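You operate a simulated robot arm through the tools that you are given. There is no shell and no other tool.

Carry out the task below with a simulated robot arm. There is one attempt and no reset: what you move stays moved.

TASK
Wax the middle of the folded green jacket and close the tin.
Fine: use the sponge pad and put it back. Set down upright: sponge pad. A coat counts when it lies all over at full strength: go over it till it gets no stronger.

It is judged by the outcome, as a careful person would: the job done as asked, and still so three seconds after it is handed in. It fails if anything else is knocked over, pushed out of place, dropped, spilled or broken.

THE ROBOT
A 7-joint arm with a two-finger parallel gripper, fixed in place. Base frame: the origin is at the foot of the arm, x ahead of it, y to its left, z up; the work surface is at about z = 0.8. Readings come in m, degrees, newtons and seconds.
With the tool pointing down near the work surface it reaches from about 0.3 to 0.7 m from the base axis. Its first joint turns from -66.0 to 66.0 degrees. Payload 1.57 kg.
The tool frame sits at the grasp point between the pads (the TCP): z along the fingers, y along the line on which they close. The tips reach 0.03 m beyond it. The gripper opens to 0.11 m. The fingers are 0.024 m wide and 0.012 m thick; the gripper's body (0.048 by 0.112 m) begins 0.078 m behind the TCP.
Orientation is told as [roll, pitch, yaw] about the base's x, y, z axes, in that order, counted from this pose: with the fingers straight down and closing along the base's y, the tool's x points along the base's -x, its y along +y and its z along -z.

THE INTERFACE
- The arm moves only by the tool move_arm. Its argument "series" is a list of rows, each a list of 3 entries, a list of its own where there are three numbers: the closure in counts, from 0 (fully open) to 255 (shut), then the shift along the base's x, y, z in units of 40 mm (1.0 is 40 mm), then the turn, a rotation vector about the base's x, y, z in units of 5 degrees (1.0 is 5 degrees). In form: [[claw, [dx, dy, dz], [rx, ry, rz]], ...]. A call has 1 to 20 rows; each row shifts and turns the commanded pose from where the row before left it. A call with a number of a shift or a turn outside -1 to 1 is refused whole. A row lasts 0.2 s, in which the tool goes at most 0.05 m and 8.6 degrees; a call with a longer step from one row to the next is refused whole, and so is a gripper value outside its range. Where a pose cannot be reached the arm comes as near as it can. A force on the tool above 40 N (or 10 N above the force at the start of the call, whichever is more), or a blocked arm, ends the call early, and 0.2 s more pass. Each finger travels about 0.108 m/s and halts on what it meets, pressing with about 40 N; the grip force reading is that of the motor and also rises with nothing between the fingers. The clock runs only during rows and for 0.2 s after the last one: add rows that do not move to give the fingers time. It gives the time, the measured TCP pose, the force on the tool (base axes), the opening and the grip force at its end, in the units of the frame above (readings bear some noise), with the torque about the TCP (base axes, N m) and any sound that the robot's microphone picked up.
- Cameras (640 x 400 px; columns grow to the right, rows downward): "scene" is fixed at [0.1534, -0.3889, 1.3912]; the picture's right is [0.85, -0.52, 0.00], its down [-0.36, -0.59, -0.72] and it looks along [0.38, 0.62, -0.69] (base axes); focal length 264 px, centre (320, 200). "wrist" rides on the gripper at [0.07, 0.016, -0.141] in the tool frame; the picture's right is [-0.23, 0.97, 0.00], its down [-0.86, -0.20, -0.48] and it looks along [-0.47, -0.11, 0.88] (tool axes); focal length 222 px, centre (320, 200). There is no depth. A picture from a camera that has moved, and an enlarged one, comes with that camera's place and axes in the base frame and with its lens.
- camera(camera): a new picture of that camera. No time passes.
- enlarge(camera, box): a new picture of the part [left, top, right, bottom] of that camera's present view, enlarged. No time passes.
- finish_job(): hands the job in; it is judged then, once.

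Places have to be worked out from the pictures, the camera data and where the tool is seen. Open the gripper and draw the arm clear of the work before you hand the job in, unless the task says otherwise.

The tools are called after "Call:" by a JSON object that holds its "name" and its "arguments". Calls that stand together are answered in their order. move_arm: Moves the arm, as the interface text tells. Its arguments: {"type":"object","properties":{"series":{"type":"array","items":{"type":"array"}}},"required":["series"]} The other tools are called the same way: camera (camera) takes a picture; enlarge (camera, box) takes an enlarged picture of a part of a camera's view; finish_job () hands the job in.

At the start:

```text
time: 0.0
tool_pos: [0.3381, 0.103, 1.1481]
tool_rot: [0.0, 0.0, 0.0]
contact_force: [0.0, 0.2, -0.5]
ft_torque: [0.0, 0.02, 0.0]
finger_gap: 0.1102
grasp_force: 0.1
```

scene: 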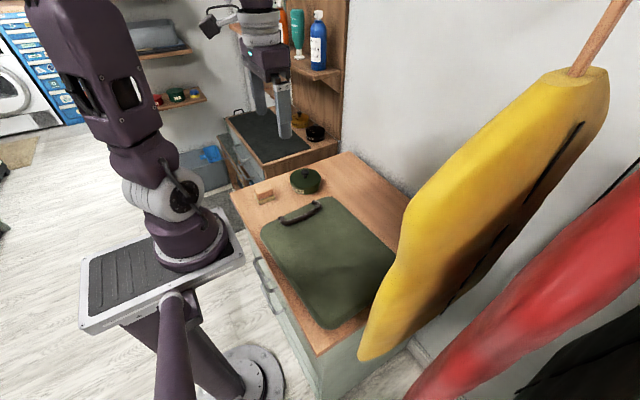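
wrist: 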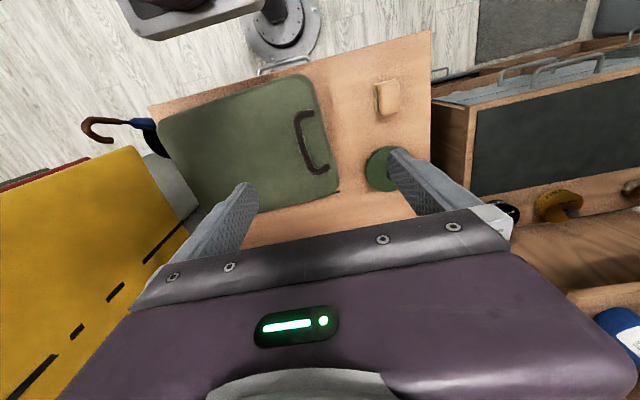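

I see the jacket, a sponge pad and a green tin on the bench. I start by looking closer at each of them.

Call:
{"name": "enlarge", "arguments": {"camera": "scene", "box": [220, 140, 420, 265]}}

Call:
{"name": "enlarge", "arguments": {"camera": "wrist", "box": [140, 30, 460, 230]}}

Call:
{"name": "enlarge", "arguments": {"camera": "scene", "box": [240, 155, 340, 217]}}

```text
3.20 times, centred on (320, 202) of scene
camera zoom: at [0.1534, -0.3889, 1.3912], right [0.85, -0.52, 0.0], down [-0.36, -0.59, -0.72], along [0.38, 0.62, -0.69], focal length 846 px, centre (320, 192)
```

zoom: 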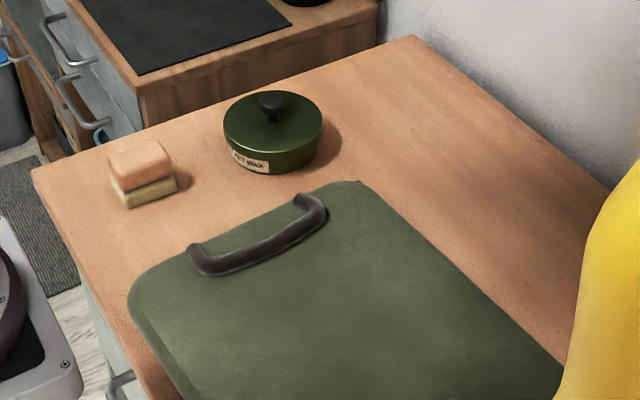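

```text
2.00 times, centred on (300, 130) of wrist
camera zoom: at [0.2684, 0.117, 1.29], right [0.23, 0.97, 0.0], down [0.86, -0.2, 0.48], along [0.47, -0.11, -0.88], focal length 444 px, centre (360, 340)
```

zoom: 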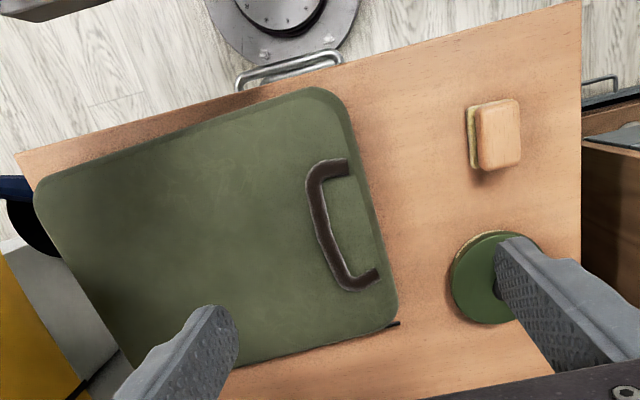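

```text
6.40 times, centred on (290, 186) of scene
camera zoom: at [0.1534, -0.3889, 1.3912], right [0.85, -0.52, 0.0], down [-0.36, -0.59, -0.72], along [0.38, 0.62, -0.69], focal length 1691 px, centre (512, 290)
```

zoom: 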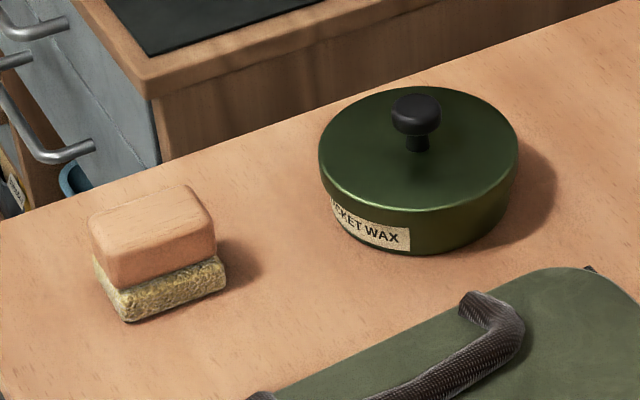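

The tin is shut with a knobbed lid at about (0.47, 0.22), the sponge pad is near (0.33, 0.23) and the jacket is centred near (0.40, -0.04). I check the jacket for marks and the closed tin before moving.

Call:
{"name": "enlarge", "arguments": {"camera": "scene", "box": [250, 190, 410, 340]}}

Call:
{"name": "move_arm", "arguments": {"series": [[0, [0, 0.7, -0.5], [0, 0, 0]], [0, [0, 0.7, -0.5], [0, 0, 0]], [0, [0, 0.7, -0.5], [0, 0, 0]], [0, [0, 0.7, -0.5], [0, 0, 0]], [0, [0, 0, 0], [0, 0, 0]]]}}

```text
2.67 times, centred on (330, 265) of scene
camera zoom: at [0.1534, -0.3889, 1.3912], right [0.85, -0.52, 0.0], down [-0.36, -0.59, -0.72], along [0.38, 0.62, -0.69], focal length 705 px, centre (293, 27)
```

zoom: 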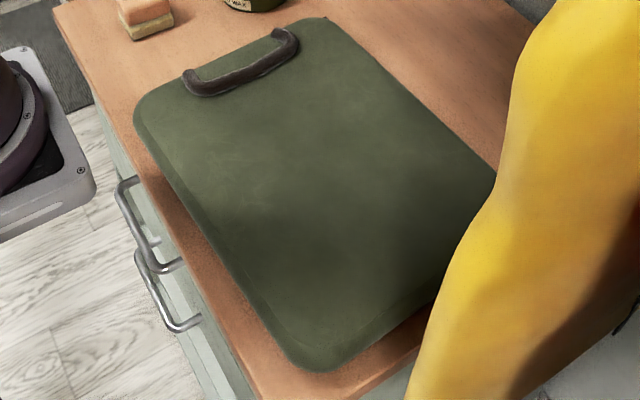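

```text
time: 1.2
tool_pos: [0.3378, 0.2161, 1.0686]
tool_rot: [0.0, 0.1, -0.1]
contact_force: [-0.8, -0.6, 0.7]
ft_torque: [-0.03, 0.0, 0.02]
finger_gap: 0.1103
grasp_force: 0.1
```

The arm is now above the sponge and tin area. I take a wrist picture to locate them.

Call:
{"name": "camera", "arguments": {"camera": "wrist"}}

Call:
{"name": "camera", "arguments": {"camera": "scene"}}

```text
taken
camera wrist: at [0.2686, 0.2299, 1.2085], right [0.23, 0.97, 0.0], down [0.86, -0.2, 0.48], along [0.47, -0.11, -0.88], focal length 222 px, centre (320, 200)
```

wrist: 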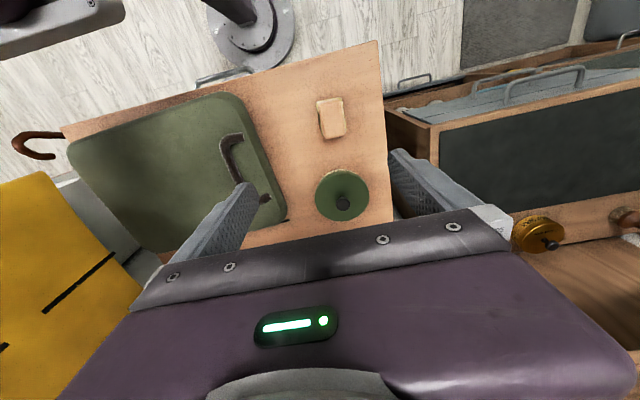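

```text
taken
```

scene: 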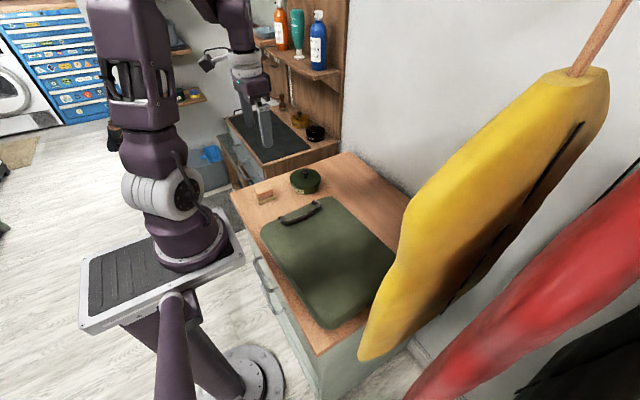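

Call:
{"name": "enlarge", "arguments": {"camera": "wrist", "box": [270, 80, 398, 240]}}

```text
2.50 times, centred on (334, 160) of wrist
camera zoom: at [0.2686, 0.2299, 1.2085], right [0.23, 0.97, 0.0], down [0.86, -0.2, 0.48], along [0.47, -0.11, -0.88], focal length 555 px, centre (285, 300)
```

zoom: 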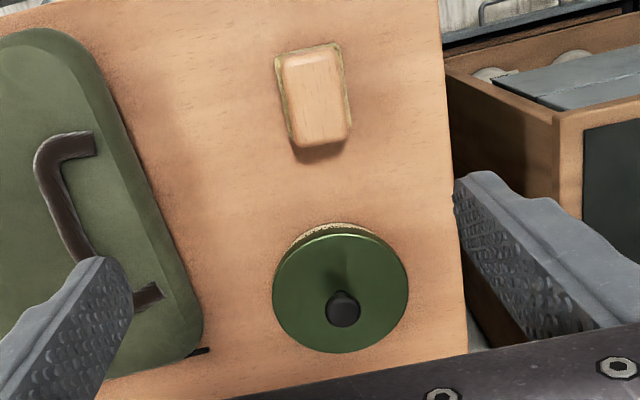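

From two views the knob is at about (0.471, 0.224, top ~0.868). I half-close the fingers and move above it to check alignment.

Call:
{"name": "move_arm", "arguments": {"series": [[100, [0.665, 0.04, -0.69], [0, 0, 0]], [100, [0.665, 0.04, -0.69], [0, 0, 0]], [100, [0.665, 0.04, -0.69], [0, 0, 0]], [100, [0.665, 0.04, -0.69], [0, 0, 0]], [100, [0.665, 0.04, -0.69], [0, 0, 0]], [100, [0, 0, 0], [0, 0, 0]]]}}

Call:
{"name": "camera", "arguments": {"camera": "wrist"}}

Call:
{"name": "enlarge", "arguments": {"camera": "scene", "box": [220, 110, 380, 210]}}

```text
time: 2.6
tool_pos: [0.472, 0.2235, 0.9297]
tool_rot: [-0.1, 0.0, 0.0]
contact_force: [0.2, 0.0, -0.3]
ft_torque: [-0.01, 0.01, 0.03]
finger_gap: 0.067
grasp_force: 0.1
```

```text
taken
camera wrist: at [0.4021, 0.2375, 1.0703], right [0.23, 0.97, 0.0], down [0.85, -0.2, 0.48], along [0.47, -0.11, -0.88], focal length 222 px, centre (320, 200)
```

wrist: 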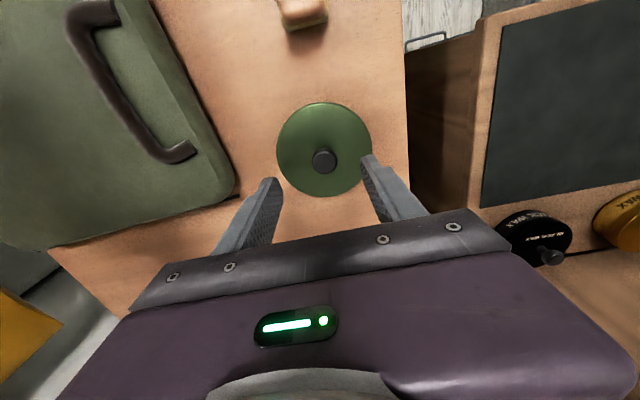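

```text
4.00 times, centred on (300, 160) of scene
camera zoom: at [0.1534, -0.3889, 1.3912], right [0.85, -0.52, 0.0], down [-0.36, -0.59, -0.72], along [0.38, 0.62, -0.69], focal length 1057 px, centre (400, 360)
```

zoom: 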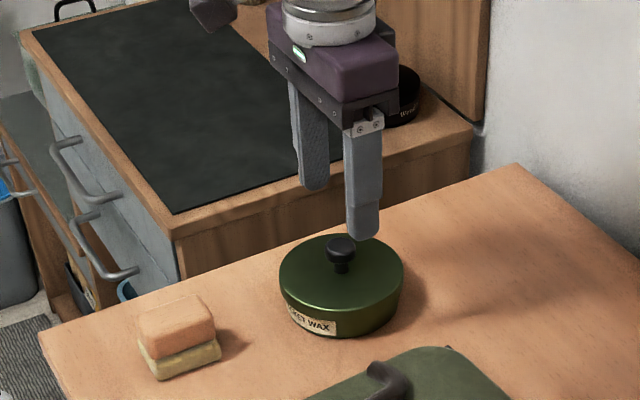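

The knob reads at (0.471, 0.225), right under the fingers. I descend to keep the tips just above the lid, then close.

Call:
{"name": "move_arm", "arguments": {"series": [[100, [0, 0.04, -0.7], [0, 0, 0]], [100, [0, 0, -0.72], [0, 0, 0]], [100, [0, 0, 0], [0, 0, 0]], [180, [0, 0, 0], [0, 0, 0]], [255, [0, 0, 0], [0, 0, 0]], [255, [0, 0, 0], [0, 0, 0]], [255, [0, 0, 0], [0, 0, 0]]]}}

Call:
{"name": "enlarge", "arguments": {"camera": "scene", "box": [260, 140, 360, 202]}}

```text
time: 4.2
tool_pos: [0.4721, 0.225, 0.8737]
tool_rot: [0.0, 0.1, 0.0]
contact_force: [0.2, 0.1, -0.2]
ft_torque: [0.0, 0.0, 0.0]
finger_gap: 0.0238
grasp_force: 35.7
heard: snap
```

```text
6.40 times, centred on (310, 171) of scene
camera zoom: at [0.1534, -0.3889, 1.3912], right [0.85, -0.52, 0.0], down [-0.36, -0.59, -0.72], along [0.38, 0.62, -0.69], focal length 1691 px, centre (384, 386)
```

zoom: 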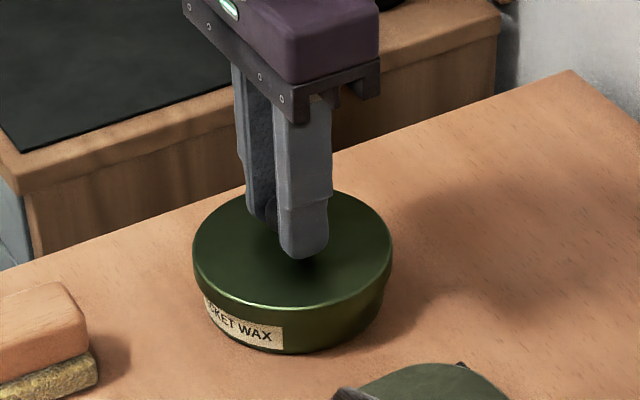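

The knob is gripped (gap 0.024) and a snap was heard. I lift gently and check whether only the lid comes up.

Call:
{"name": "move_arm", "arguments": {"series": [[255, [0, 0, 0.15], [0, 0, 0]], [255, [0, 0, 0.25], [0, 0, 0]], [255, [0, 0, 0.35], [0, 0, 0]], [255, [0, 0, 0], [0, 0, 0]]]}}

Call:
{"name": "enlarge", "arguments": {"camera": "scene", "box": [260, 140, 360, 202]}}

```text
time: 5.2
tool_pos: [0.4707, 0.2241, 0.9053]
tool_rot: [0.1, 0.1, 0.0]
contact_force: [1.0, -0.8, 0.6]
ft_torque: [0.03, -0.02, 0.01]
finger_gap: 0.0237
grasp_force: 36.7
```

```text
6.40 times, centred on (310, 171) of scene
camera zoom: at [0.1534, -0.3889, 1.3912], right [0.85, -0.52, 0.0], down [-0.36, -0.59, -0.72], along [0.38, 0.62, -0.69], focal length 1691 px, centre (384, 386)
```

zoom: 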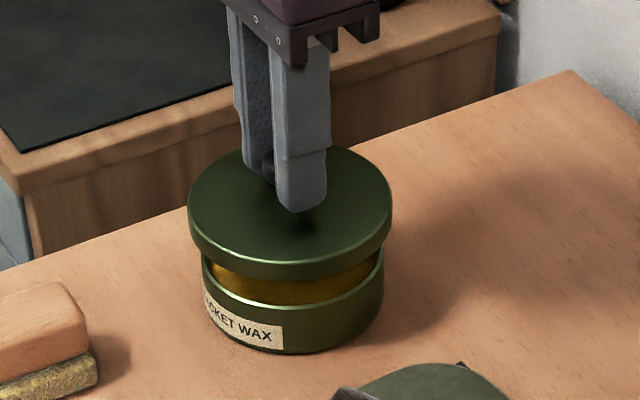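

The lid came off cleanly and wax is visible in the tin. I carry the lid to the free table area near (0.60, 0.19) and lower it to just above the top.

Call:
{"name": "move_arm", "arguments": {"series": [[255, [0, 0, 0.6], [0, 0, 0]], [255, [0, 0, 0.5], [0, 0, 0]], [255, [0.8, -0.2, 0], [0, 0, 0]], [255, [0.8, -0.2, 0], [0, 0, 0]], [255, [0.8, -0.2, 0], [0, 0, 0]], [255, [0.8, -0.25, 0], [0, 0, 0]], [255, [0, 0, -0.7], [0, 0, 0]], [255, [0, 0, -0.7], [0, 0, 0]], [255, [0, 0, -0.5], [0, 0, 0]], [255, [0, 0, -0.2], [0, 0, 0]], [255, [0, 0, 0], [0, 0, 0]]]}}

Call:
{"name": "enlarge", "arguments": {"camera": "scene", "box": [270, 140, 410, 227]}}

```text
time: 7.6
tool_pos: [0.599, 0.1897, 0.864]
tool_rot: [0.0, 0.0, -0.1]
contact_force: [0.0, -0.8, 0.1]
ft_torque: [0.03, 0.01, -0.04]
finger_gap: 0.024
grasp_force: 35.9
```

```text
4.57 times, centred on (340, 184) of scene
camera zoom: at [0.1534, -0.3889, 1.3912], right [0.85, -0.52, 0.0], down [-0.36, -0.59, -0.72], along [0.38, 0.62, -0.69], focal length 1208 px, centre (229, 275)
```

zoom: 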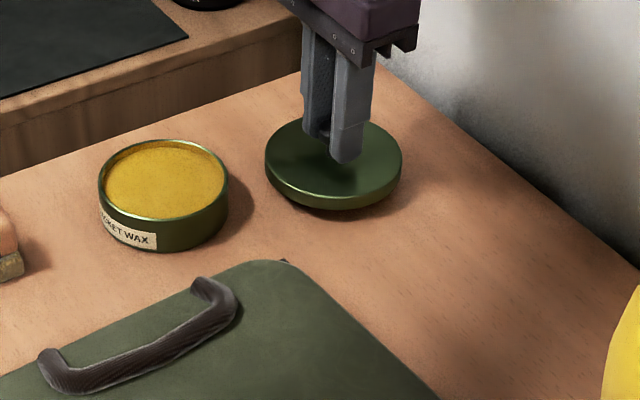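

The lid is hovering slightly above the table. I lower in small steps until contact shows.

Call:
{"name": "move_arm", "arguments": {"series": [[255, [0, 0, -0.1], [0, 0, 0]], [255, [0, 0, -0.1], [0, 0, 0]], [255, [0, 0, 0], [0, 0, 0]]]}}

Call:
{"name": "move_arm", "arguments": {"series": [[255, [0, 0, -0.06], [0, 0, 0]], [255, [0, 0, 0], [0, 0, 0]]]}}

Call:
{"name": "enlarge", "arguments": {"camera": "scene", "box": [310, 150, 390, 200]}}

```text
time: 8.4
tool_pos: [0.5994, 0.191, 0.8556]
tool_rot: [0.0, 0.0, 0.2]
contact_force: [0.1, -0.3, 0.1]
ft_torque: [0.0, 0.03, 0.01]
finger_gap: 0.0239
grasp_force: 36.1
```

```text
time: 9.0
tool_pos: [0.6008, 0.1892, 0.8542]
tool_rot: [0.1, 0.0, 0.0]
contact_force: [0.5, 0.1, -0.5]
ft_torque: [0.04, -0.01, 0.03]
finger_gap: 0.0239
grasp_force: 36.2
```

```text
8.00 times, centred on (350, 175) of scene
camera zoom: at [0.1534, -0.3889, 1.3912], right [0.85, -0.52, 0.0], down [-0.36, -0.59, -0.72], along [0.38, 0.62, -0.69], focal length 2114 px, centre (80, 400)
```

zoom: 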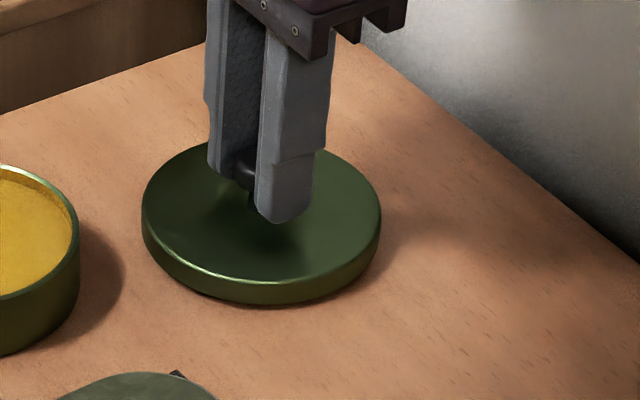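

No contact force yet, though the gap looks tiny. I keep lowering in 2 mm steps.

Call:
{"name": "move_arm", "arguments": {"series": [[255, [0, 0, -0.05], [0, 0, 0]], [255, [0, 0, 0], [0, 0, 0]]]}}

Call:
{"name": "move_arm", "arguments": {"series": [[255, [0, 0, -0.05], [0, 0, 0]], [255, [0, 0, 0], [0, 0, 0]]]}}

Call:
{"name": "enlarge", "arguments": {"camera": "scene", "box": [310, 150, 390, 200]}}

```text
time: 9.6
tool_pos: [0.6003, 0.1907, 0.851]
tool_rot: [0.1, 0.0, 0.0]
contact_force: [-0.2, 0.6, -0.3]
ft_torque: [0.01, 0.0, -0.03]
finger_gap: 0.0239
grasp_force: 36.4
```

```text
time: 10.2
tool_pos: [0.6004, 0.1897, 0.8496]
tool_rot: [0.0, 0.0, 0.0]
contact_force: [0.6, 0.8, 0.0]
ft_torque: [0.01, 0.0, -0.02]
finger_gap: 0.0236
grasp_force: 36.0
```

```text
8.00 times, centred on (350, 175) of scene
camera zoom: at [0.1534, -0.3889, 1.3912], right [0.85, -0.52, 0.0], down [-0.36, -0.59, -0.72], along [0.38, 0.62, -0.69], focal length 2114 px, centre (80, 400)
```

zoom: 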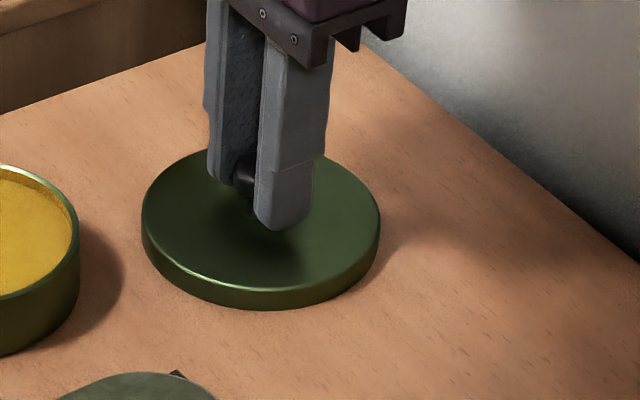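

Still no clear reaction force; I step down further, 2 mm at a time.

Call:
{"name": "move_arm", "arguments": {"series": [[255, [0, 0, -0.05], [0, 0, 0]], [255, [0, 0, 0], [0, 0, 0]]]}}

Call:
{"name": "move_arm", "arguments": {"series": [[255, [0, 0, -0.05], [0, 0, 0]], [255, [0, 0, 0], [0, 0, 0]]]}}

Call:
{"name": "enlarge", "arguments": {"camera": "scene", "box": [310, 150, 390, 200]}}

```text
time: 10.8
tool_pos: [0.5999, 0.1904, 0.8498]
tool_rot: [-0.1, -0.2, 0.0]
contact_force: [-10.2, -3.6, 32.5]
ft_torque: [-0.1, 0.23, -0.01]
finger_gap: 0.0239
grasp_force: 35.9
```

```text
time: 11.1
tool_pos: [0.6008, 0.1913, 0.8494]
tool_rot: [-0.1, -0.2, 0.0]
contact_force: [0.7, 0.6, 6.1]
ft_torque: [0.02, 0.16, -0.02]
finger_gap: 0.0239
grasp_force: 35.8
stopped in row 1: the force on the tool passed its limit at 48 N (the readings are from after the stop); the commanded pose is now the measured one
```

```text
8.00 times, centred on (350, 175) of scene
camera zoom: at [0.1534, -0.3889, 1.3912], right [0.85, -0.52, 0.0], down [-0.36, -0.59, -0.72], along [0.38, 0.62, -0.69], focal length 2114 px, centre (80, 400)
```

zoom: 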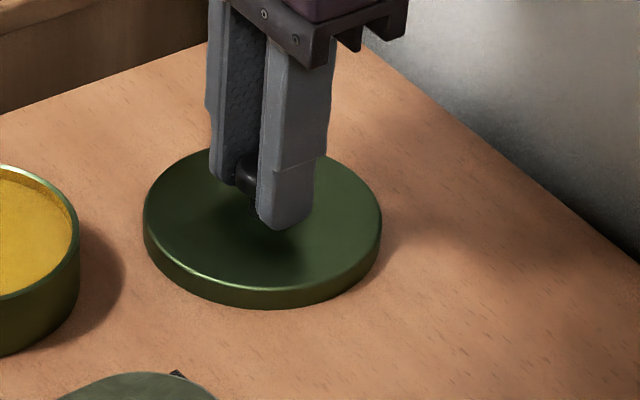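

The lid rests on the table (contact at TCP z 0.8495). I open the fingers and rise straight up.

Call:
{"name": "move_arm", "arguments": {"series": [[190, [0, 0, 0], [0, 0, 0]], [120, [0, 0, 0], [0, 0, 0]], [120, [0, 0, 0], [0, 0, 0]], [120, [0, 0, 0.4], [0, 0, 0]], [120, [0, 0, 0.8], [0, 0, 0]], [120, [0, 0, 0.8], [0, 0, 0]], [120, [0, 0, 0.5], [0, 0, 0]], [120, [0, 0, 0], [0, 0, 0]]]}}

Call:
{"name": "camera", "arguments": {"camera": "wrist"}}

Call:
{"name": "enlarge", "arguments": {"camera": "scene", "box": [230, 140, 390, 240]}}

```text
time: 12.9
tool_pos: [0.6008, 0.1909, 0.949]
tool_rot: [0.0, -0.2, 0.0]
contact_force: [0.8, 0.8, 1.1]
ft_torque: [0.04, 0.01, -0.03]
finger_gap: 0.0581
grasp_force: 0.1
```

```text
taken
camera wrist: at [0.5302, 0.2046, 1.0901], right [0.23, 0.97, 0.0], down [0.85, -0.2, 0.48], along [0.47, -0.11, -0.88], focal length 222 px, centre (320, 200)
```

wrist: 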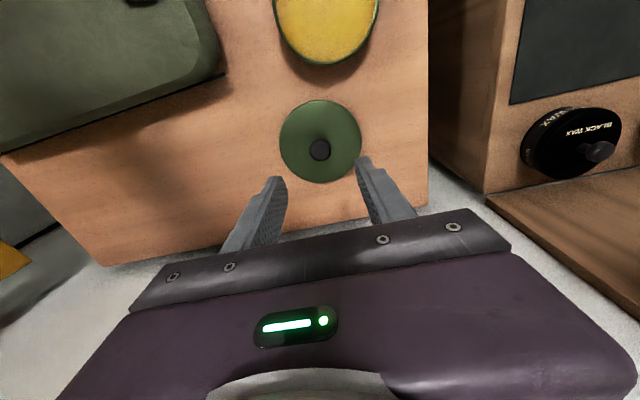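

```text
4.00 times, centred on (310, 190) of scene
camera zoom: at [0.1534, -0.3889, 1.3912], right [0.85, -0.52, 0.0], down [-0.36, -0.59, -0.72], along [0.38, 0.62, -0.69], focal length 1057 px, centre (360, 240)
```

zoom: 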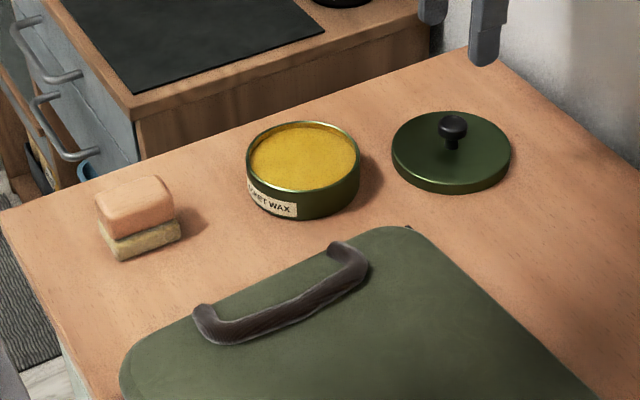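

The lid is standing at (0.601, 0.191). Now I move above the sponge pad with the fingers at about 6 cm open and look closely for its angle.

Call:
{"name": "move_arm", "arguments": {"series": [[110, [-0.5, 0.1, 0.3], [0, 0, 0]], [110, [-0.95, 0.15, 0], [0, 0, 0]], [110, [-0.95, 0.15, 0], [0, 0, 0]], [110, [-0.95, 0.15, 0], [0, 0, 0]], [110, [-0.95, 0.15, 0], [0, 0, 0]], [110, [-0.95, 0.15, 0], [0, 0, 0]], [110, [-0.95, 0.15, 0], [0, 0, 0]], [110, [-0.65, 0.13, 0], [0, 0, 0]], [110, [0, 0, 0], [0, 0, 0]]]}}

Call:
{"name": "camera", "arguments": {"camera": "wrist"}}

Call:
{"name": "enlarge", "arguments": {"camera": "wrist", "box": [260, 100, 400, 230]}}

Call:
{"name": "enlarge", "arguments": {"camera": "scene", "box": [220, 150, 320, 212]}}

```text
time: 14.9
tool_pos: [0.327, 0.2362, 0.9608]
tool_rot: [0.0, 0.0, 0.0]
contact_force: [0.2, -0.2, 0.3]
ft_torque: [0.03, -0.01, -0.01]
finger_gap: 0.0627
grasp_force: 0.0
```

```text
taken
camera wrist: at [0.256, 0.2502, 1.102], right [0.23, 0.97, 0.0], down [0.85, -0.2, 0.48], along [0.47, -0.11, -0.88], focal length 222 px, centre (320, 200)
```

wrist: 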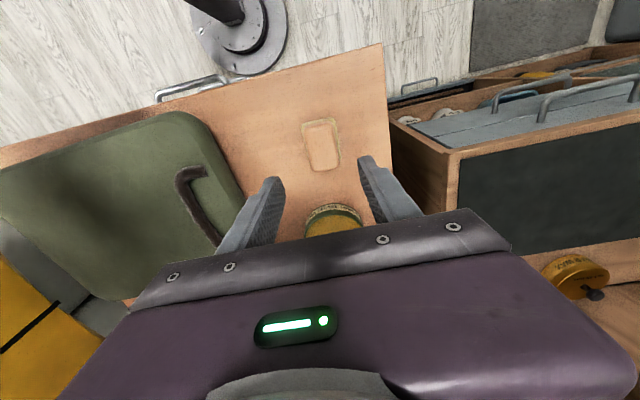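

```text
3.08 times, centred on (330, 165) of wrist
camera zoom: at [0.256, 0.2502, 1.102], right [0.23, 0.97, 0.0], down [0.85, -0.2, 0.48], along [0.47, -0.11, -0.88], focal length 684 px, centre (289, 308)
```

zoom: 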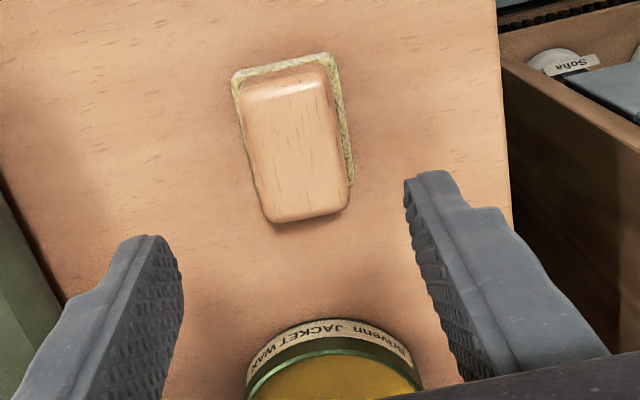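

```text
6.40 times, centred on (270, 181) of scene
camera zoom: at [0.1534, -0.3889, 1.3912], right [0.85, -0.52, 0.0], down [-0.36, -0.59, -0.72], along [0.38, 0.62, -0.69], focal length 1691 px, centre (640, 322)
```

zoom: 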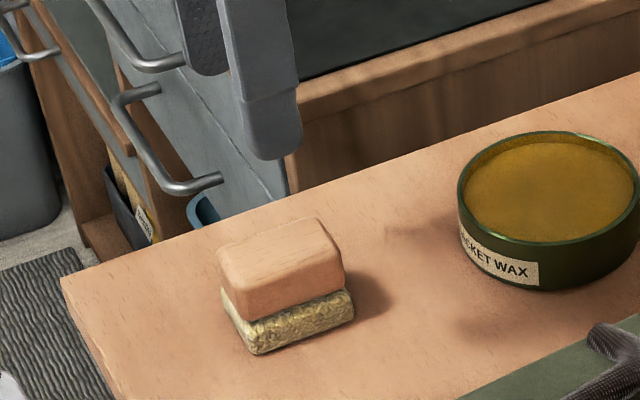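

The block is centred at (0.327, 0.236), rotated about -2°, with the wooden back spanning roughly z 0.818–0.843. I turn slightly, descend so the tips stop at about 0.822 (above the sponge), and close.

Call:
{"name": "move_arm", "arguments": {"series": [[110, [0, 0, -0.8], [0, 0, -0.4]], [110, [0, 0, -0.8], [0, 0, 0]], [110, [0, 0, -0.8], [0, 0, 0]], [110, [0, 0, -0.32], [0, 0, 0]], [110, [0, 0, 0], [0, 0, 0]]]}}

Call:
{"name": "enlarge", "arguments": {"camera": "scene", "box": [230, 160, 310, 210]}}

Call:
{"name": "enlarge", "arguments": {"camera": "wrist", "box": [240, 130, 420, 240]}}

```text
time: 16.1
tool_pos: [0.3265, 0.2345, 0.8518]
tool_rot: [0.0, -0.2, -1.9]
contact_force: [-0.2, 0.0, 0.2]
ft_torque: [-0.03, 0.0, -0.01]
finger_gap: 0.0627
grasp_force: 0.1
```

```text
8.00 times, centred on (270, 185) of scene
camera zoom: at [0.1534, -0.3889, 1.3912], right [0.85, -0.52, 0.0], down [-0.36, -0.59, -0.72], along [0.38, 0.62, -0.69], focal length 2114 px, centre (720, 320)
```

zoom: 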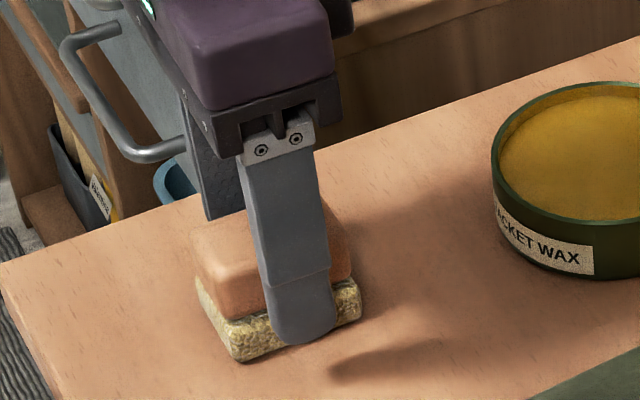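

```text
3.56 times, centred on (330, 185) of wrist
camera zoom: at [0.2569, 0.2517, 0.9931], right [0.26, 0.97, 0.0], down [0.85, -0.23, 0.48], along [0.46, -0.12, -0.88], focal length 790 px, centre (284, 253)
```

zoom: 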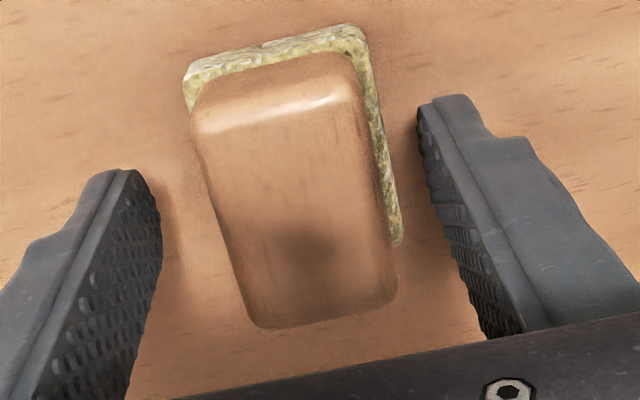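

The fingers straddle the block evenly. I close on the wood.

Call:
{"name": "move_arm", "arguments": {"series": [[150, [0, 0, 0], [0, 0, 0]], [190, [0, 0, 0], [0, 0, 0]], [255, [0, 0, 0], [0, 0, 0]], [255, [0, 0, 0], [0, 0, 0]], [255, [0, 0, 0], [0, 0, 0]]]}}

Call:
{"name": "enlarge", "arguments": {"camera": "scene", "box": [230, 160, 310, 210]}}

```text
time: 17.3
tool_pos: [0.326, 0.2347, 0.8529]
tool_rot: [0.0, 0.0, -2.0]
contact_force: [0.4, 0.2, 0.2]
ft_torque: [0.01, -0.02, -0.02]
finger_gap: 0.0348
grasp_force: 40.0
```

```text
8.00 times, centred on (270, 185) of scene
camera zoom: at [0.1534, -0.3889, 1.3912], right [0.85, -0.52, 0.0], down [-0.36, -0.59, -0.72], along [0.38, 0.62, -0.69], focal length 2114 px, centre (720, 320)
```

zoom: 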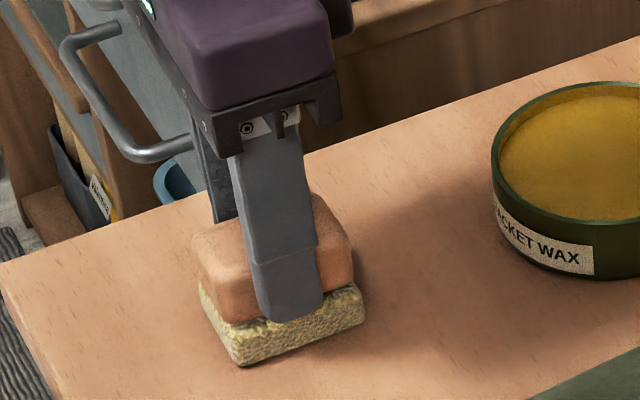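

The block is held (gap 0.035). I lift it and carry it over the tin centre (0.472, 0.224), keeping well above the rim.

Call:
{"name": "move_arm", "arguments": {"series": [[255, [0, 0, 0.4], [0, 0, 0]], [255, [0, 0, 0.8], [0, 0, 0]], [255, [0, 0, 0.75], [0, 0, 0]], [255, [0.75, -0.06, 0], [0, 0, 0]], [255, [0.75, -0.06, 0], [0, 0, 0]], [255, [0.75, -0.06, 0], [0, 0, 0]], [255, [0.75, -0.06, 0], [0, 0, 0]], [255, [0.65, -0.03, 0], [0, 0, 0]], [255, [0, 0, -0.5], [0, 0, 0]], [255, [0, 0, 0], [0, 0, 0]]]}}

Call:
{"name": "camera", "arguments": {"camera": "wrist"}}

Call:
{"name": "enlarge", "arguments": {"camera": "scene", "box": [260, 140, 360, 202]}}

```text
time: 19.5
tool_pos: [0.4724, 0.2244, 0.9098]
tool_rot: [0.0, -0.1, -2.0]
contact_force: [0.8, 0.1, -0.6]
ft_torque: [-0.01, 0.01, 0.01]
finger_gap: 0.0345
grasp_force: 40.4
```

```text
taken
camera wrist: at [0.4029, 0.2413, 1.0504], right [0.26, 0.97, 0.0], down [0.85, -0.23, 0.48], along [0.46, -0.12, -0.88], focal length 222 px, centre (320, 200)
```

wrist: 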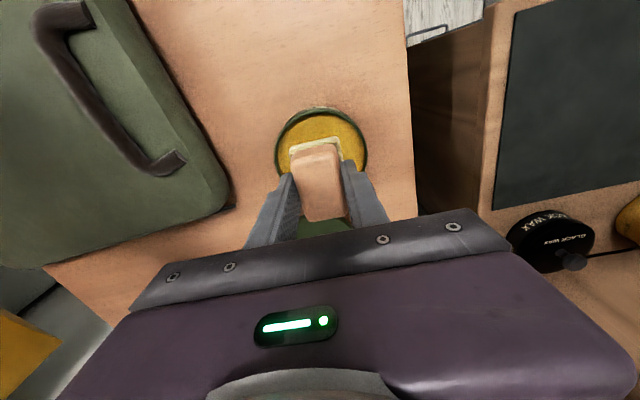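

```text
6.40 times, centred on (310, 171) of scene
camera zoom: at [0.1534, -0.3889, 1.3912], right [0.85, -0.52, 0.0], down [-0.36, -0.59, -0.72], along [0.38, 0.62, -0.69], focal length 1691 px, centre (384, 386)
```

zoom: 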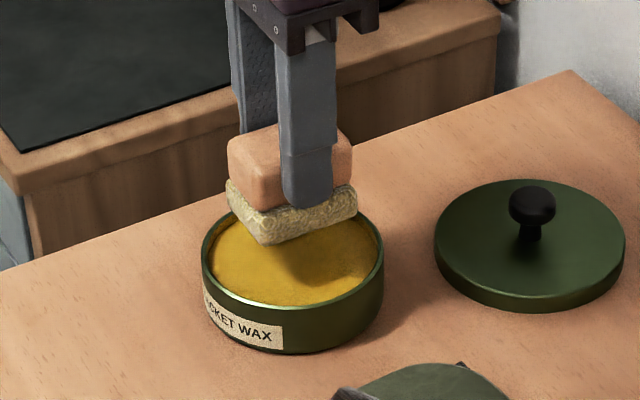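

The pad is centred over the open tin. I lower to just above the wax, then step down 2 mm at a time until force shows.

Call:
{"name": "move_arm", "arguments": {"series": [[255, [0, 0, -0.35], [0, 0, 0]], [255, [0, 0, -0.25], [0, 0, 0]], [255, [0, 0, 0], [0, 0, 0]]]}}

Call:
{"name": "move_arm", "arguments": {"series": [[255, [0, 0, -0.05], [0, 0, 0]], [255, [0, 0, 0], [0, 0, 0]]]}}

Call:
{"name": "move_arm", "arguments": {"series": [[255, [0, 0, -0.05], [0, 0, 0]], [255, [0, 0, 0], [0, 0, 0]]]}}

Call:
{"name": "enlarge", "arguments": {"camera": "scene", "box": [260, 140, 360, 202]}}

```text
time: 20.3
tool_pos: [0.4728, 0.2255, 0.8866]
tool_rot: [0.0, -0.1, -2.1]
contact_force: [1.0, -0.4, 0.8]
ft_torque: [0.01, -0.02, 0.0]
finger_gap: 0.0349
grasp_force: 40.0
```

```text
time: 20.9
tool_pos: [0.4731, 0.2251, 0.8844]
tool_rot: [0.0, -0.1, -2.0]
contact_force: [0.5, 0.5, -0.5]
ft_torque: [-0.02, -0.02, 0.0]
finger_gap: 0.0344
grasp_force: 40.3
```

```text
time: 21.5
tool_pos: [0.473, 0.2255, 0.8816]
tool_rot: [-0.1, -0.1, -2.0]
contact_force: [-0.2, 0.5, -0.4]
ft_torque: [-0.01, -0.02, -0.03]
finger_gap: 0.0348
grasp_force: 39.7
```

```text
6.40 times, centred on (310, 171) of scene
camera zoom: at [0.1534, -0.3889, 1.3912], right [0.85, -0.52, 0.0], down [-0.36, -0.59, -0.72], along [0.38, 0.62, -0.69], focal length 1691 px, centre (384, 386)
```

zoom: 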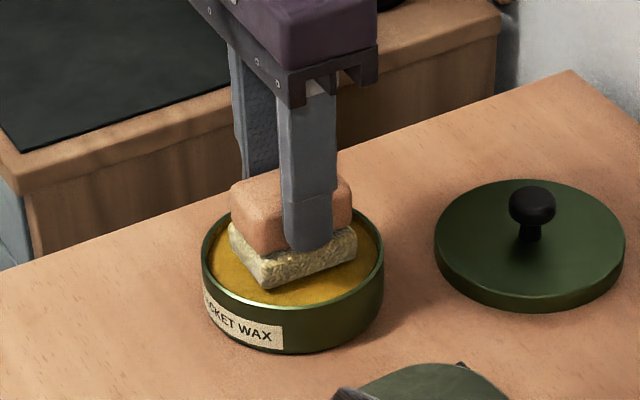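

Not yet touching by force. I continue down in small steps.

Call:
{"name": "move_arm", "arguments": {"series": [[255, [0, 0, -0.05], [0, 0, 0]], [255, [0, 0, 0], [0, 0, 0]]]}}

Call:
{"name": "move_arm", "arguments": {"series": [[255, [0, 0, -0.05], [0, 0, 0]], [255, [0, 0, 0], [0, 0, 0]]]}}

Call:
{"name": "enlarge", "arguments": {"camera": "scene", "box": [260, 140, 360, 202]}}

```text
time: 22.1
tool_pos: [0.4726, 0.2246, 0.8809]
tool_rot: [0.0, -0.1, -2.0]
contact_force: [0.4, -0.3, -0.4]
ft_torque: [-0.01, -0.02, -0.03]
finger_gap: 0.0348
grasp_force: 40.3
```

```text
time: 22.7
tool_pos: [0.472, 0.2257, 0.8787]
tool_rot: [0.0, -0.2, -2.0]
contact_force: [-1.9, -1.2, 14.4]
ft_torque: [-0.09, 0.12, -0.01]
finger_gap: 0.0347
grasp_force: 40.2
```

```text
6.40 times, centred on (310, 171) of scene
camera zoom: at [0.1532, -0.389, 1.3912], right [0.85, -0.52, 0.0], down [-0.36, -0.59, -0.73], along [0.38, 0.62, -0.69], focal length 1691 px, centre (384, 386)
```

zoom: 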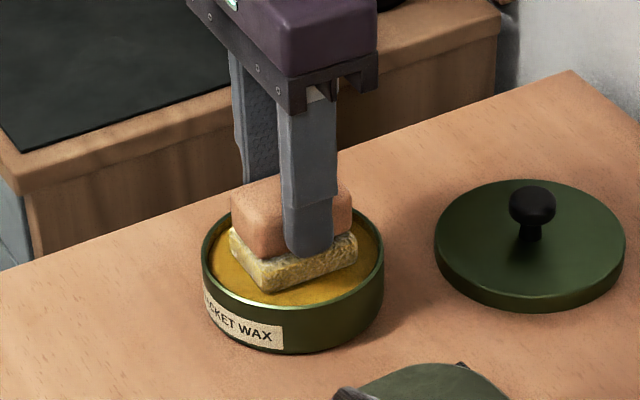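

The pad is pressed on the wax with about 14 N. I dwell briefly to load it, then lift and look at the wax and pad.

Call:
{"name": "move_arm", "arguments": {"series": [[255, [0, 0, 0], [0, 0, 0]], [255, [0, 0, 0], [0, 0, 0]], [255, [0, 0, 0], [0, 0, 0]], [255, [0, 0, 0], [0, 0, 0]], [255, [0, 0, 0.3], [0, 0, 0]], [255, [0, 0, 0.6], [0, 0, 0]], [255, [0, 0, 0.8], [0, 0, 0]], [255, [0, 0, 0], [0, 0, 0]]]}}

Call:
{"name": "enlarge", "arguments": {"camera": "scene", "box": [260, 140, 360, 202]}}

Call:
{"name": "camera", "arguments": {"camera": "wrist"}}

```text
time: 24.5
tool_pos: [0.4728, 0.2248, 0.9467]
tool_rot: [0.0, -0.1, -2.1]
contact_force: [0.1, 0.0, -0.4]
ft_torque: [-0.02, 0.04, 0.01]
finger_gap: 0.0343
grasp_force: 40.2
```

```text
6.40 times, centred on (310, 171) of scene
camera zoom: at [0.1534, -0.3889, 1.3912], right [0.85, -0.52, 0.0], down [-0.36, -0.59, -0.72], along [0.38, 0.62, -0.69], focal length 1691 px, centre (384, 386)
```

zoom: 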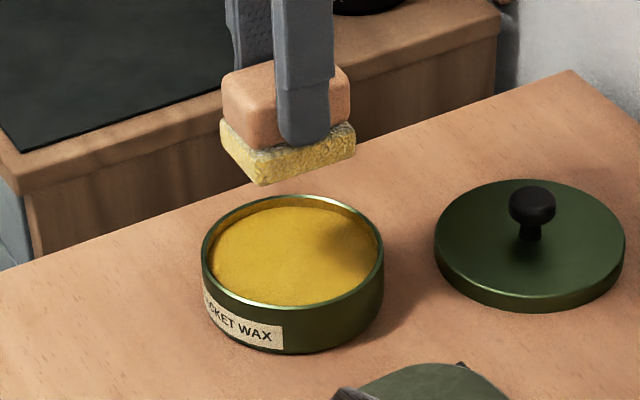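

```text
taken
camera wrist: at [0.4025, 0.2416, 1.0876], right [0.26, 0.97, 0.0], down [0.85, -0.23, 0.48], along [0.46, -0.12, -0.88], focal length 222 px, centre (320, 200)
```

wrist: 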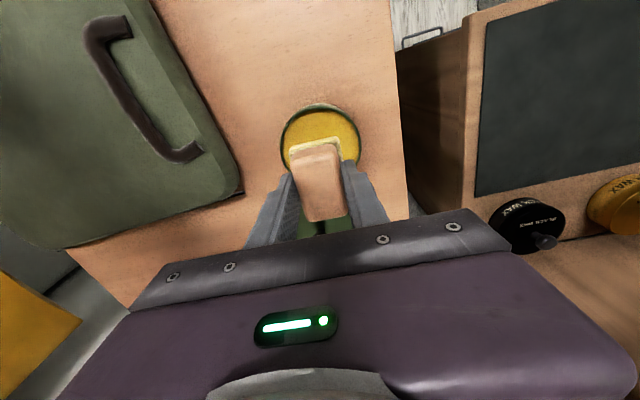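

The pad edge has turned visibly yellow, so it is loaded. I move over the jacket at height to see its surface and find the middle.

Call:
{"name": "move_arm", "arguments": {"series": [[255, [-0.45, -0.77, 0.33], [0, 0, 0]], [255, [-0.45, -0.77, 0.33], [0, 0, 0]], [255, [-0.45, -0.77, 0.33], [0, 0, 0]], [255, [-0.45, -0.77, 0.33], [0, 0, 0]], [255, [-0.45, -0.77, 0.33], [0, 0, 0]], [255, [-0.45, -0.77, 0.33], [0, 0, 0]], [255, [-0.45, -0.77, 0.33], [0, 0, 0]], [255, [-0.45, -0.77, 0.33], [0, 0, 0]], [255, [0, 0, 0], [0, 0, 0]]]}}

Call:
{"name": "camera", "arguments": {"camera": "wrist"}}

Call:
{"name": "camera", "arguments": {"camera": "scene"}}

```text
time: 26.5
tool_pos: [0.328, -0.0231, 1.0517]
tool_rot: [0.0, -0.1, -2.1]
contact_force: [-0.1, 0.1, 0.0]
ft_torque: [0.02, -0.01, -0.01]
finger_gap: 0.0344
grasp_force: 40.0
```

```text
taken
camera wrist: at [0.258, -0.0063, 1.1931], right [0.26, 0.97, 0.0], down [0.85, -0.23, 0.48], along [0.46, -0.12, -0.88], focal length 222 px, centre (320, 200)
```

wrist: 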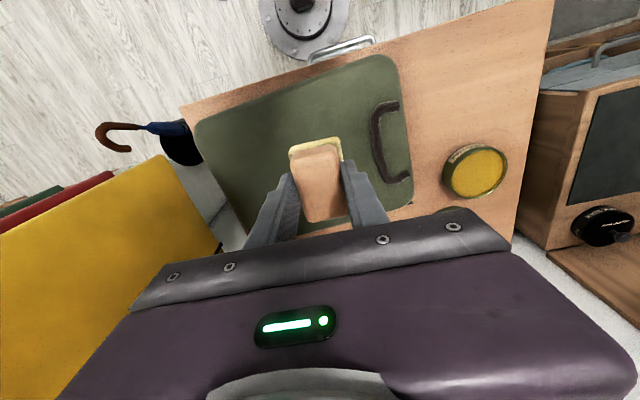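

```text
taken
```

scene: 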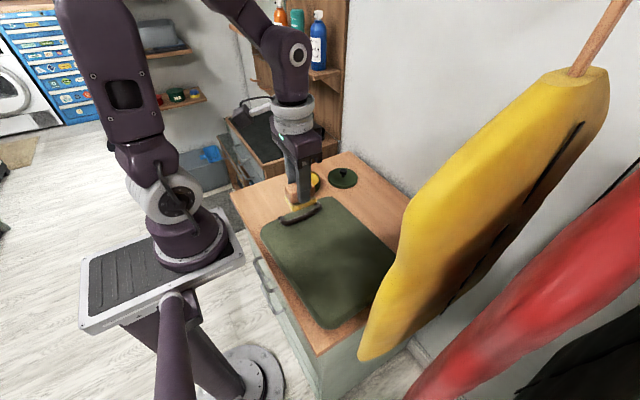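

The jacket spans about x 0.26–0.505, y -0.22–0.105, so its middle is near (0.385, -0.055); the yellow coat hangs beyond y ≈ -0.25. I go down to hover over the middle.

Call:
{"name": "move_arm", "arguments": {"series": [[255, [0.28, -0.16, -0.76], [0, 0, 0]], [255, [0.28, -0.16, -0.76], [0, 0, 0]], [255, [0.28, -0.16, -0.76], [0, 0, 0]], [255, [0.28, -0.16, -0.76], [0, 0, 0]], [255, [0.28, -0.16, -0.76], [0, 0, 0]], [255, [0, 0, 0], [0, 0, 0]]]}}

Call:
{"name": "enlarge", "arguments": {"camera": "scene", "box": [250, 180, 410, 340]}}

Call:
{"name": "camera", "arguments": {"camera": "wrist"}}

```text
time: 27.9
tool_pos: [0.3836, -0.054, 0.901]
tool_rot: [0.0, 0.0, -2.0]
contact_force: [-3.0, 1.8, 18.1]
ft_torque: [0.05, -0.1, -0.02]
finger_gap: 0.0347
grasp_force: 39.7
stopped in row 6: the force on the tool passed its limit at 44 N (the readings are from after the stop); the commanded pose is now the measured one
```

```text
2.50 times, centred on (330, 260) of scene
camera zoom: at [0.1531, -0.3888, 1.3913], right [0.85, -0.52, 0.0], down [-0.36, -0.59, -0.72], along [0.38, 0.62, -0.69], focal length 661 px, centre (295, 50)
```

zoom: 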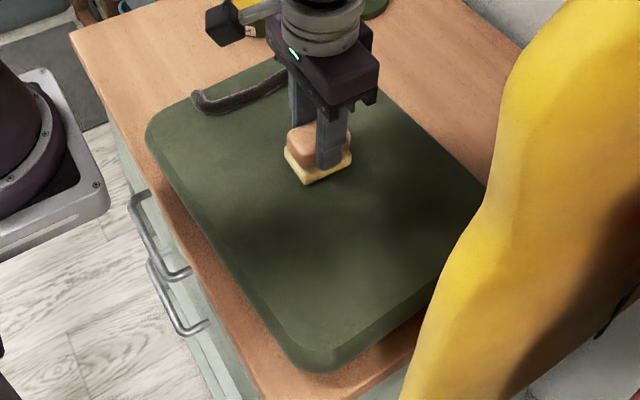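

```text
taken
camera wrist: at [0.3137, -0.0373, 1.0416], right [0.26, 0.97, 0.0], down [0.85, -0.23, 0.48], along [0.46, -0.12, -0.88], focal length 222 px, centre (320, 200)
```

wrist: 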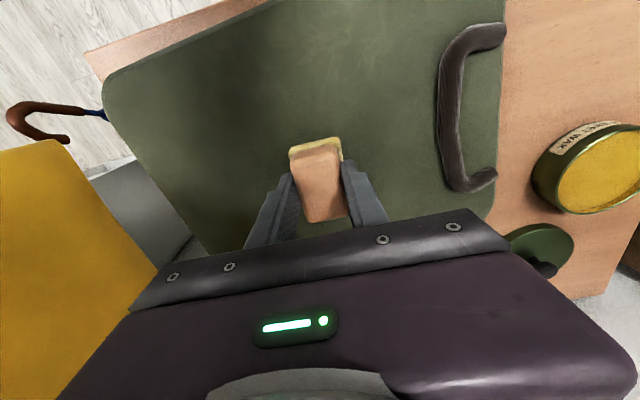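

The jacket top is higher than I assumed: the pad is already touching at TCP z 0.901 with 18 N. I ease up a millimetre and read the force, to find a moderate pressing height.

Call:
{"name": "move_arm", "arguments": {"series": [[255, [0, 0, 0.02], [0, 0, 0]], [255, [0, 0, 0], [0, 0, 0]]]}}

Call:
{"name": "enlarge", "arguments": {"camera": "scene", "box": [290, 200, 370, 250]}}

```text
time: 28.5
tool_pos: [0.3841, -0.0541, 0.9011]
tool_rot: [0.0, -0.1, -2.0]
contact_force: [0.0, -0.6, 0.0]
ft_torque: [-0.02, 0.03, -0.02]
finger_gap: 0.0347
grasp_force: 39.8
```

```text
8.00 times, centred on (330, 225) of scene
camera zoom: at [0.1534, -0.3889, 1.3912], right [0.85, -0.52, 0.0], down [-0.36, -0.59, -0.72], along [0.38, 0.62, -0.69], focal length 2114 px, centre (240, 0)
```

zoom: 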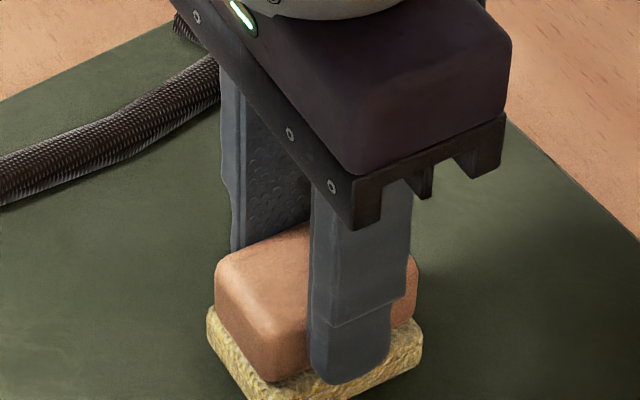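

Force dropped to zero after under 1 mm, so contact height is about TCP z 0.901. I press back down about 1 mm and start with a short stroke along y to watch the forces.

Call:
{"name": "move_arm", "arguments": {"series": [[255, [0, 0, -0.025], [0, 0, 0]], [255, [0, 0, 0], [0, 0, 0]]]}}

Call:
{"name": "move_arm", "arguments": {"series": [[255, [0, -0.15, 0], [0, 0, 0]], [255, [0, -0.15, 0], [0, 0, 0]], [255, [0, 0, 0], [0, 0, 0]]]}}

Call:
{"name": "enlarge", "arguments": {"camera": "scene", "box": [290, 200, 370, 250]}}

```text
time: 29.1
tool_pos: [0.383, -0.054, 0.9002]
tool_rot: [0.0, -0.3, -2.0]
contact_force: [-2.2, 1.8, 25.7]
ft_torque: [0.04, 0.03, 0.03]
finger_gap: 0.0344
grasp_force: 40.2
```

```text
time: 29.9
tool_pos: [0.3835, -0.0655, 0.9007]
tool_rot: [-0.1, -0.2, -2.1]
contact_force: [1.3, 14.6, 27.8]
ft_torque: [0.55, -0.14, 0.04]
finger_gap: 0.0349
grasp_force: 40.3
```

```text
8.00 times, centred on (330, 225) of scene
camera zoom: at [0.1531, -0.3885, 1.3914], right [0.85, -0.52, 0.0], down [-0.36, -0.59, -0.72], along [0.38, 0.62, -0.69], focal length 2114 px, centre (240, 0)
```

zoom: 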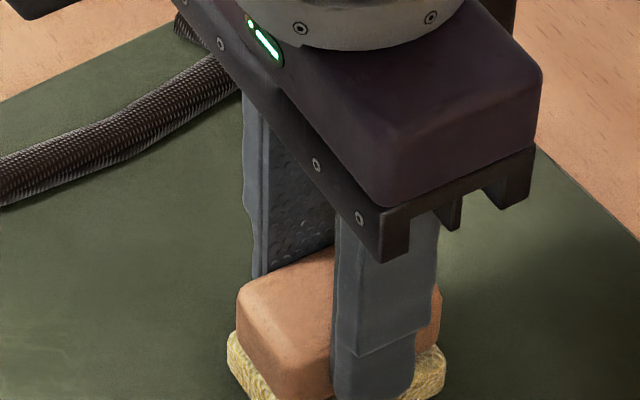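

The contact is stiff (about 25 N per mm) and drag was 15 N, so I ease up by 0.6 mm to lighten the stroke, then continue along y.

Call:
{"name": "move_arm", "arguments": {"series": [[255, [0, 0, 0.015], [0, 0, 0]], [255, [0, -0.3, 0], [0, 0, 0]], [255, [0, -0.3, 0], [0, 0, 0]], [255, [0, 0, 0], [0, 0, 0]]]}}

Call:
{"name": "move_arm", "arguments": {"series": [[255, [0, 0.3, 0], [0, 0, 0]], [255, [0, 0.3, 0], [0, 0, 0]], [255, [0, 0.3, 0], [0, 0, 0]], [255, [0, 0.3, 0], [0, 0, 0]], [255, [0, 0, 0], [0, 0, 0]]]}}

Call:
{"name": "enlarge", "arguments": {"camera": "scene", "box": [260, 190, 400, 330]}}

Call:
{"name": "enlarge", "arguments": {"camera": "wrist", "box": [160, 30, 480, 230]}}

```text
time: 30.9
tool_pos: [0.3836, -0.0899, 0.9015]
tool_rot: [0.0, -0.1, -2.0]
contact_force: [-0.1, 8.3, 15.7]
ft_torque: [0.23, -0.09, 0.08]
finger_gap: 0.0348
grasp_force: 39.8
```

```text
time: 32.1
tool_pos: [0.3835, -0.0409, 0.9011]
tool_rot: [0.0, -0.2, -2.1]
contact_force: [0.3, 0.3, -0.6]
ft_torque: [-0.02, -0.01, -0.01]
finger_gap: 0.0348
grasp_force: 40.3
```

```text
2.86 times, centred on (330, 260) of scene
camera zoom: at [0.1534, -0.3889, 1.3912], right [0.85, -0.52, 0.0], down [-0.36, -0.59, -0.72], along [0.38, 0.62, -0.69], focal length 755 px, centre (291, 29)
```

zoom: 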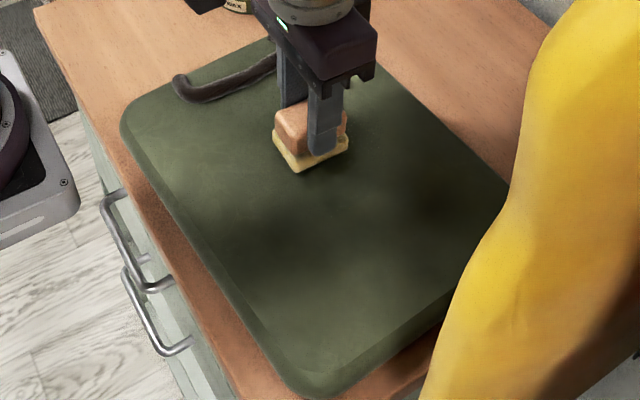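

```text
2.00 times, centred on (320, 130) of wrist
camera zoom: at [0.3139, -0.0252, 1.0416], right [0.26, 0.97, 0.0], down [0.85, -0.23, 0.48], along [0.46, -0.12, -0.88], focal length 444 px, centre (320, 340)
```

zoom: 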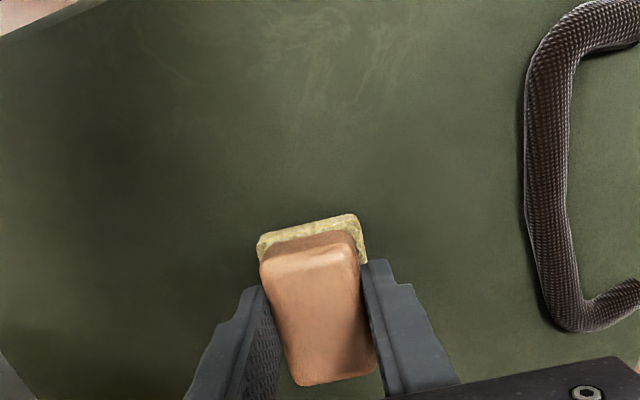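

The marks are hard to tell with the arm overhead. I lift and swing aside to see the result of these first strokes.

Call:
{"name": "move_arm", "arguments": {"series": [[255, [0, 0, 0.5], [0, 0, 0]], [255, [0, 0.3, 0.8], [0, 0, 0]], [255, [0, 0.8, 0.5], [0, 0, 0]], [255, [-0.3, 0.9, 0.3], [0, 0, 0]], [255, [-0.3, 0.9, 0.3], [0, 0, 0]], [255, [-0.3, 0.9, 0.3], [0, 0, 0]], [255, [0, 0, 0], [0, 0, 0]]]}}

Call:
{"name": "enlarge", "arguments": {"camera": "scene", "box": [250, 190, 410, 330]}}

Call:
{"name": "camera", "arguments": {"camera": "wrist"}}

```text
time: 33.7
tool_pos: [0.3469, 0.1097, 1.0074]
tool_rot: [-0.1, -0.2, -2.1]
contact_force: [0.1, 0.3, -0.7]
ft_torque: [-0.03, 0.0, 0.04]
finger_gap: 0.0349
grasp_force: 40.2
```

```text
2.86 times, centred on (330, 260) of scene
camera zoom: at [0.1534, -0.3889, 1.3912], right [0.85, -0.52, 0.0], down [-0.36, -0.59, -0.72], along [0.38, 0.62, -0.69], focal length 755 px, centre (291, 29)
```

zoom: 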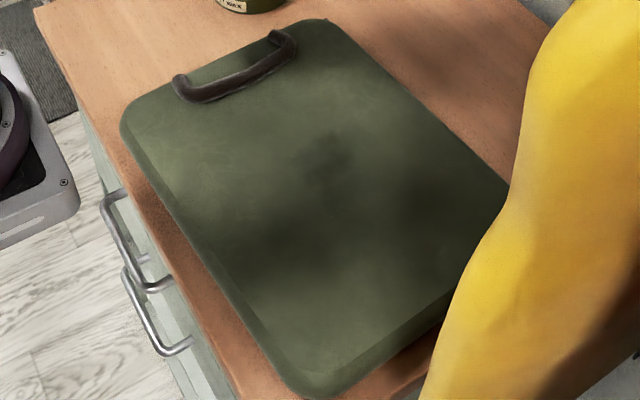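

```text
taken
camera wrist: at [0.2783, 0.1268, 1.1486], right [0.26, 0.97, 0.0], down [0.85, -0.23, 0.48], along [0.46, -0.12, -0.88], focal length 222 px, centre (320, 200)
```

wrist: 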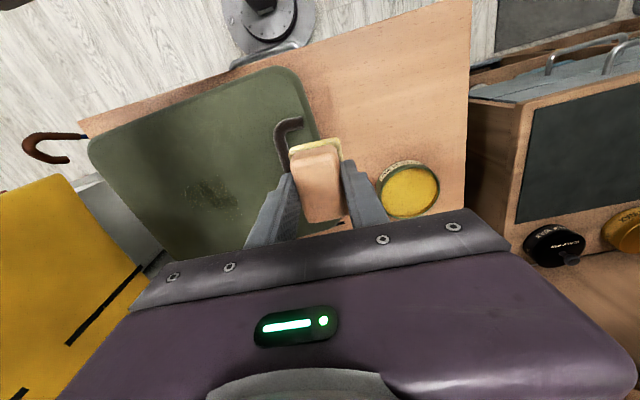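

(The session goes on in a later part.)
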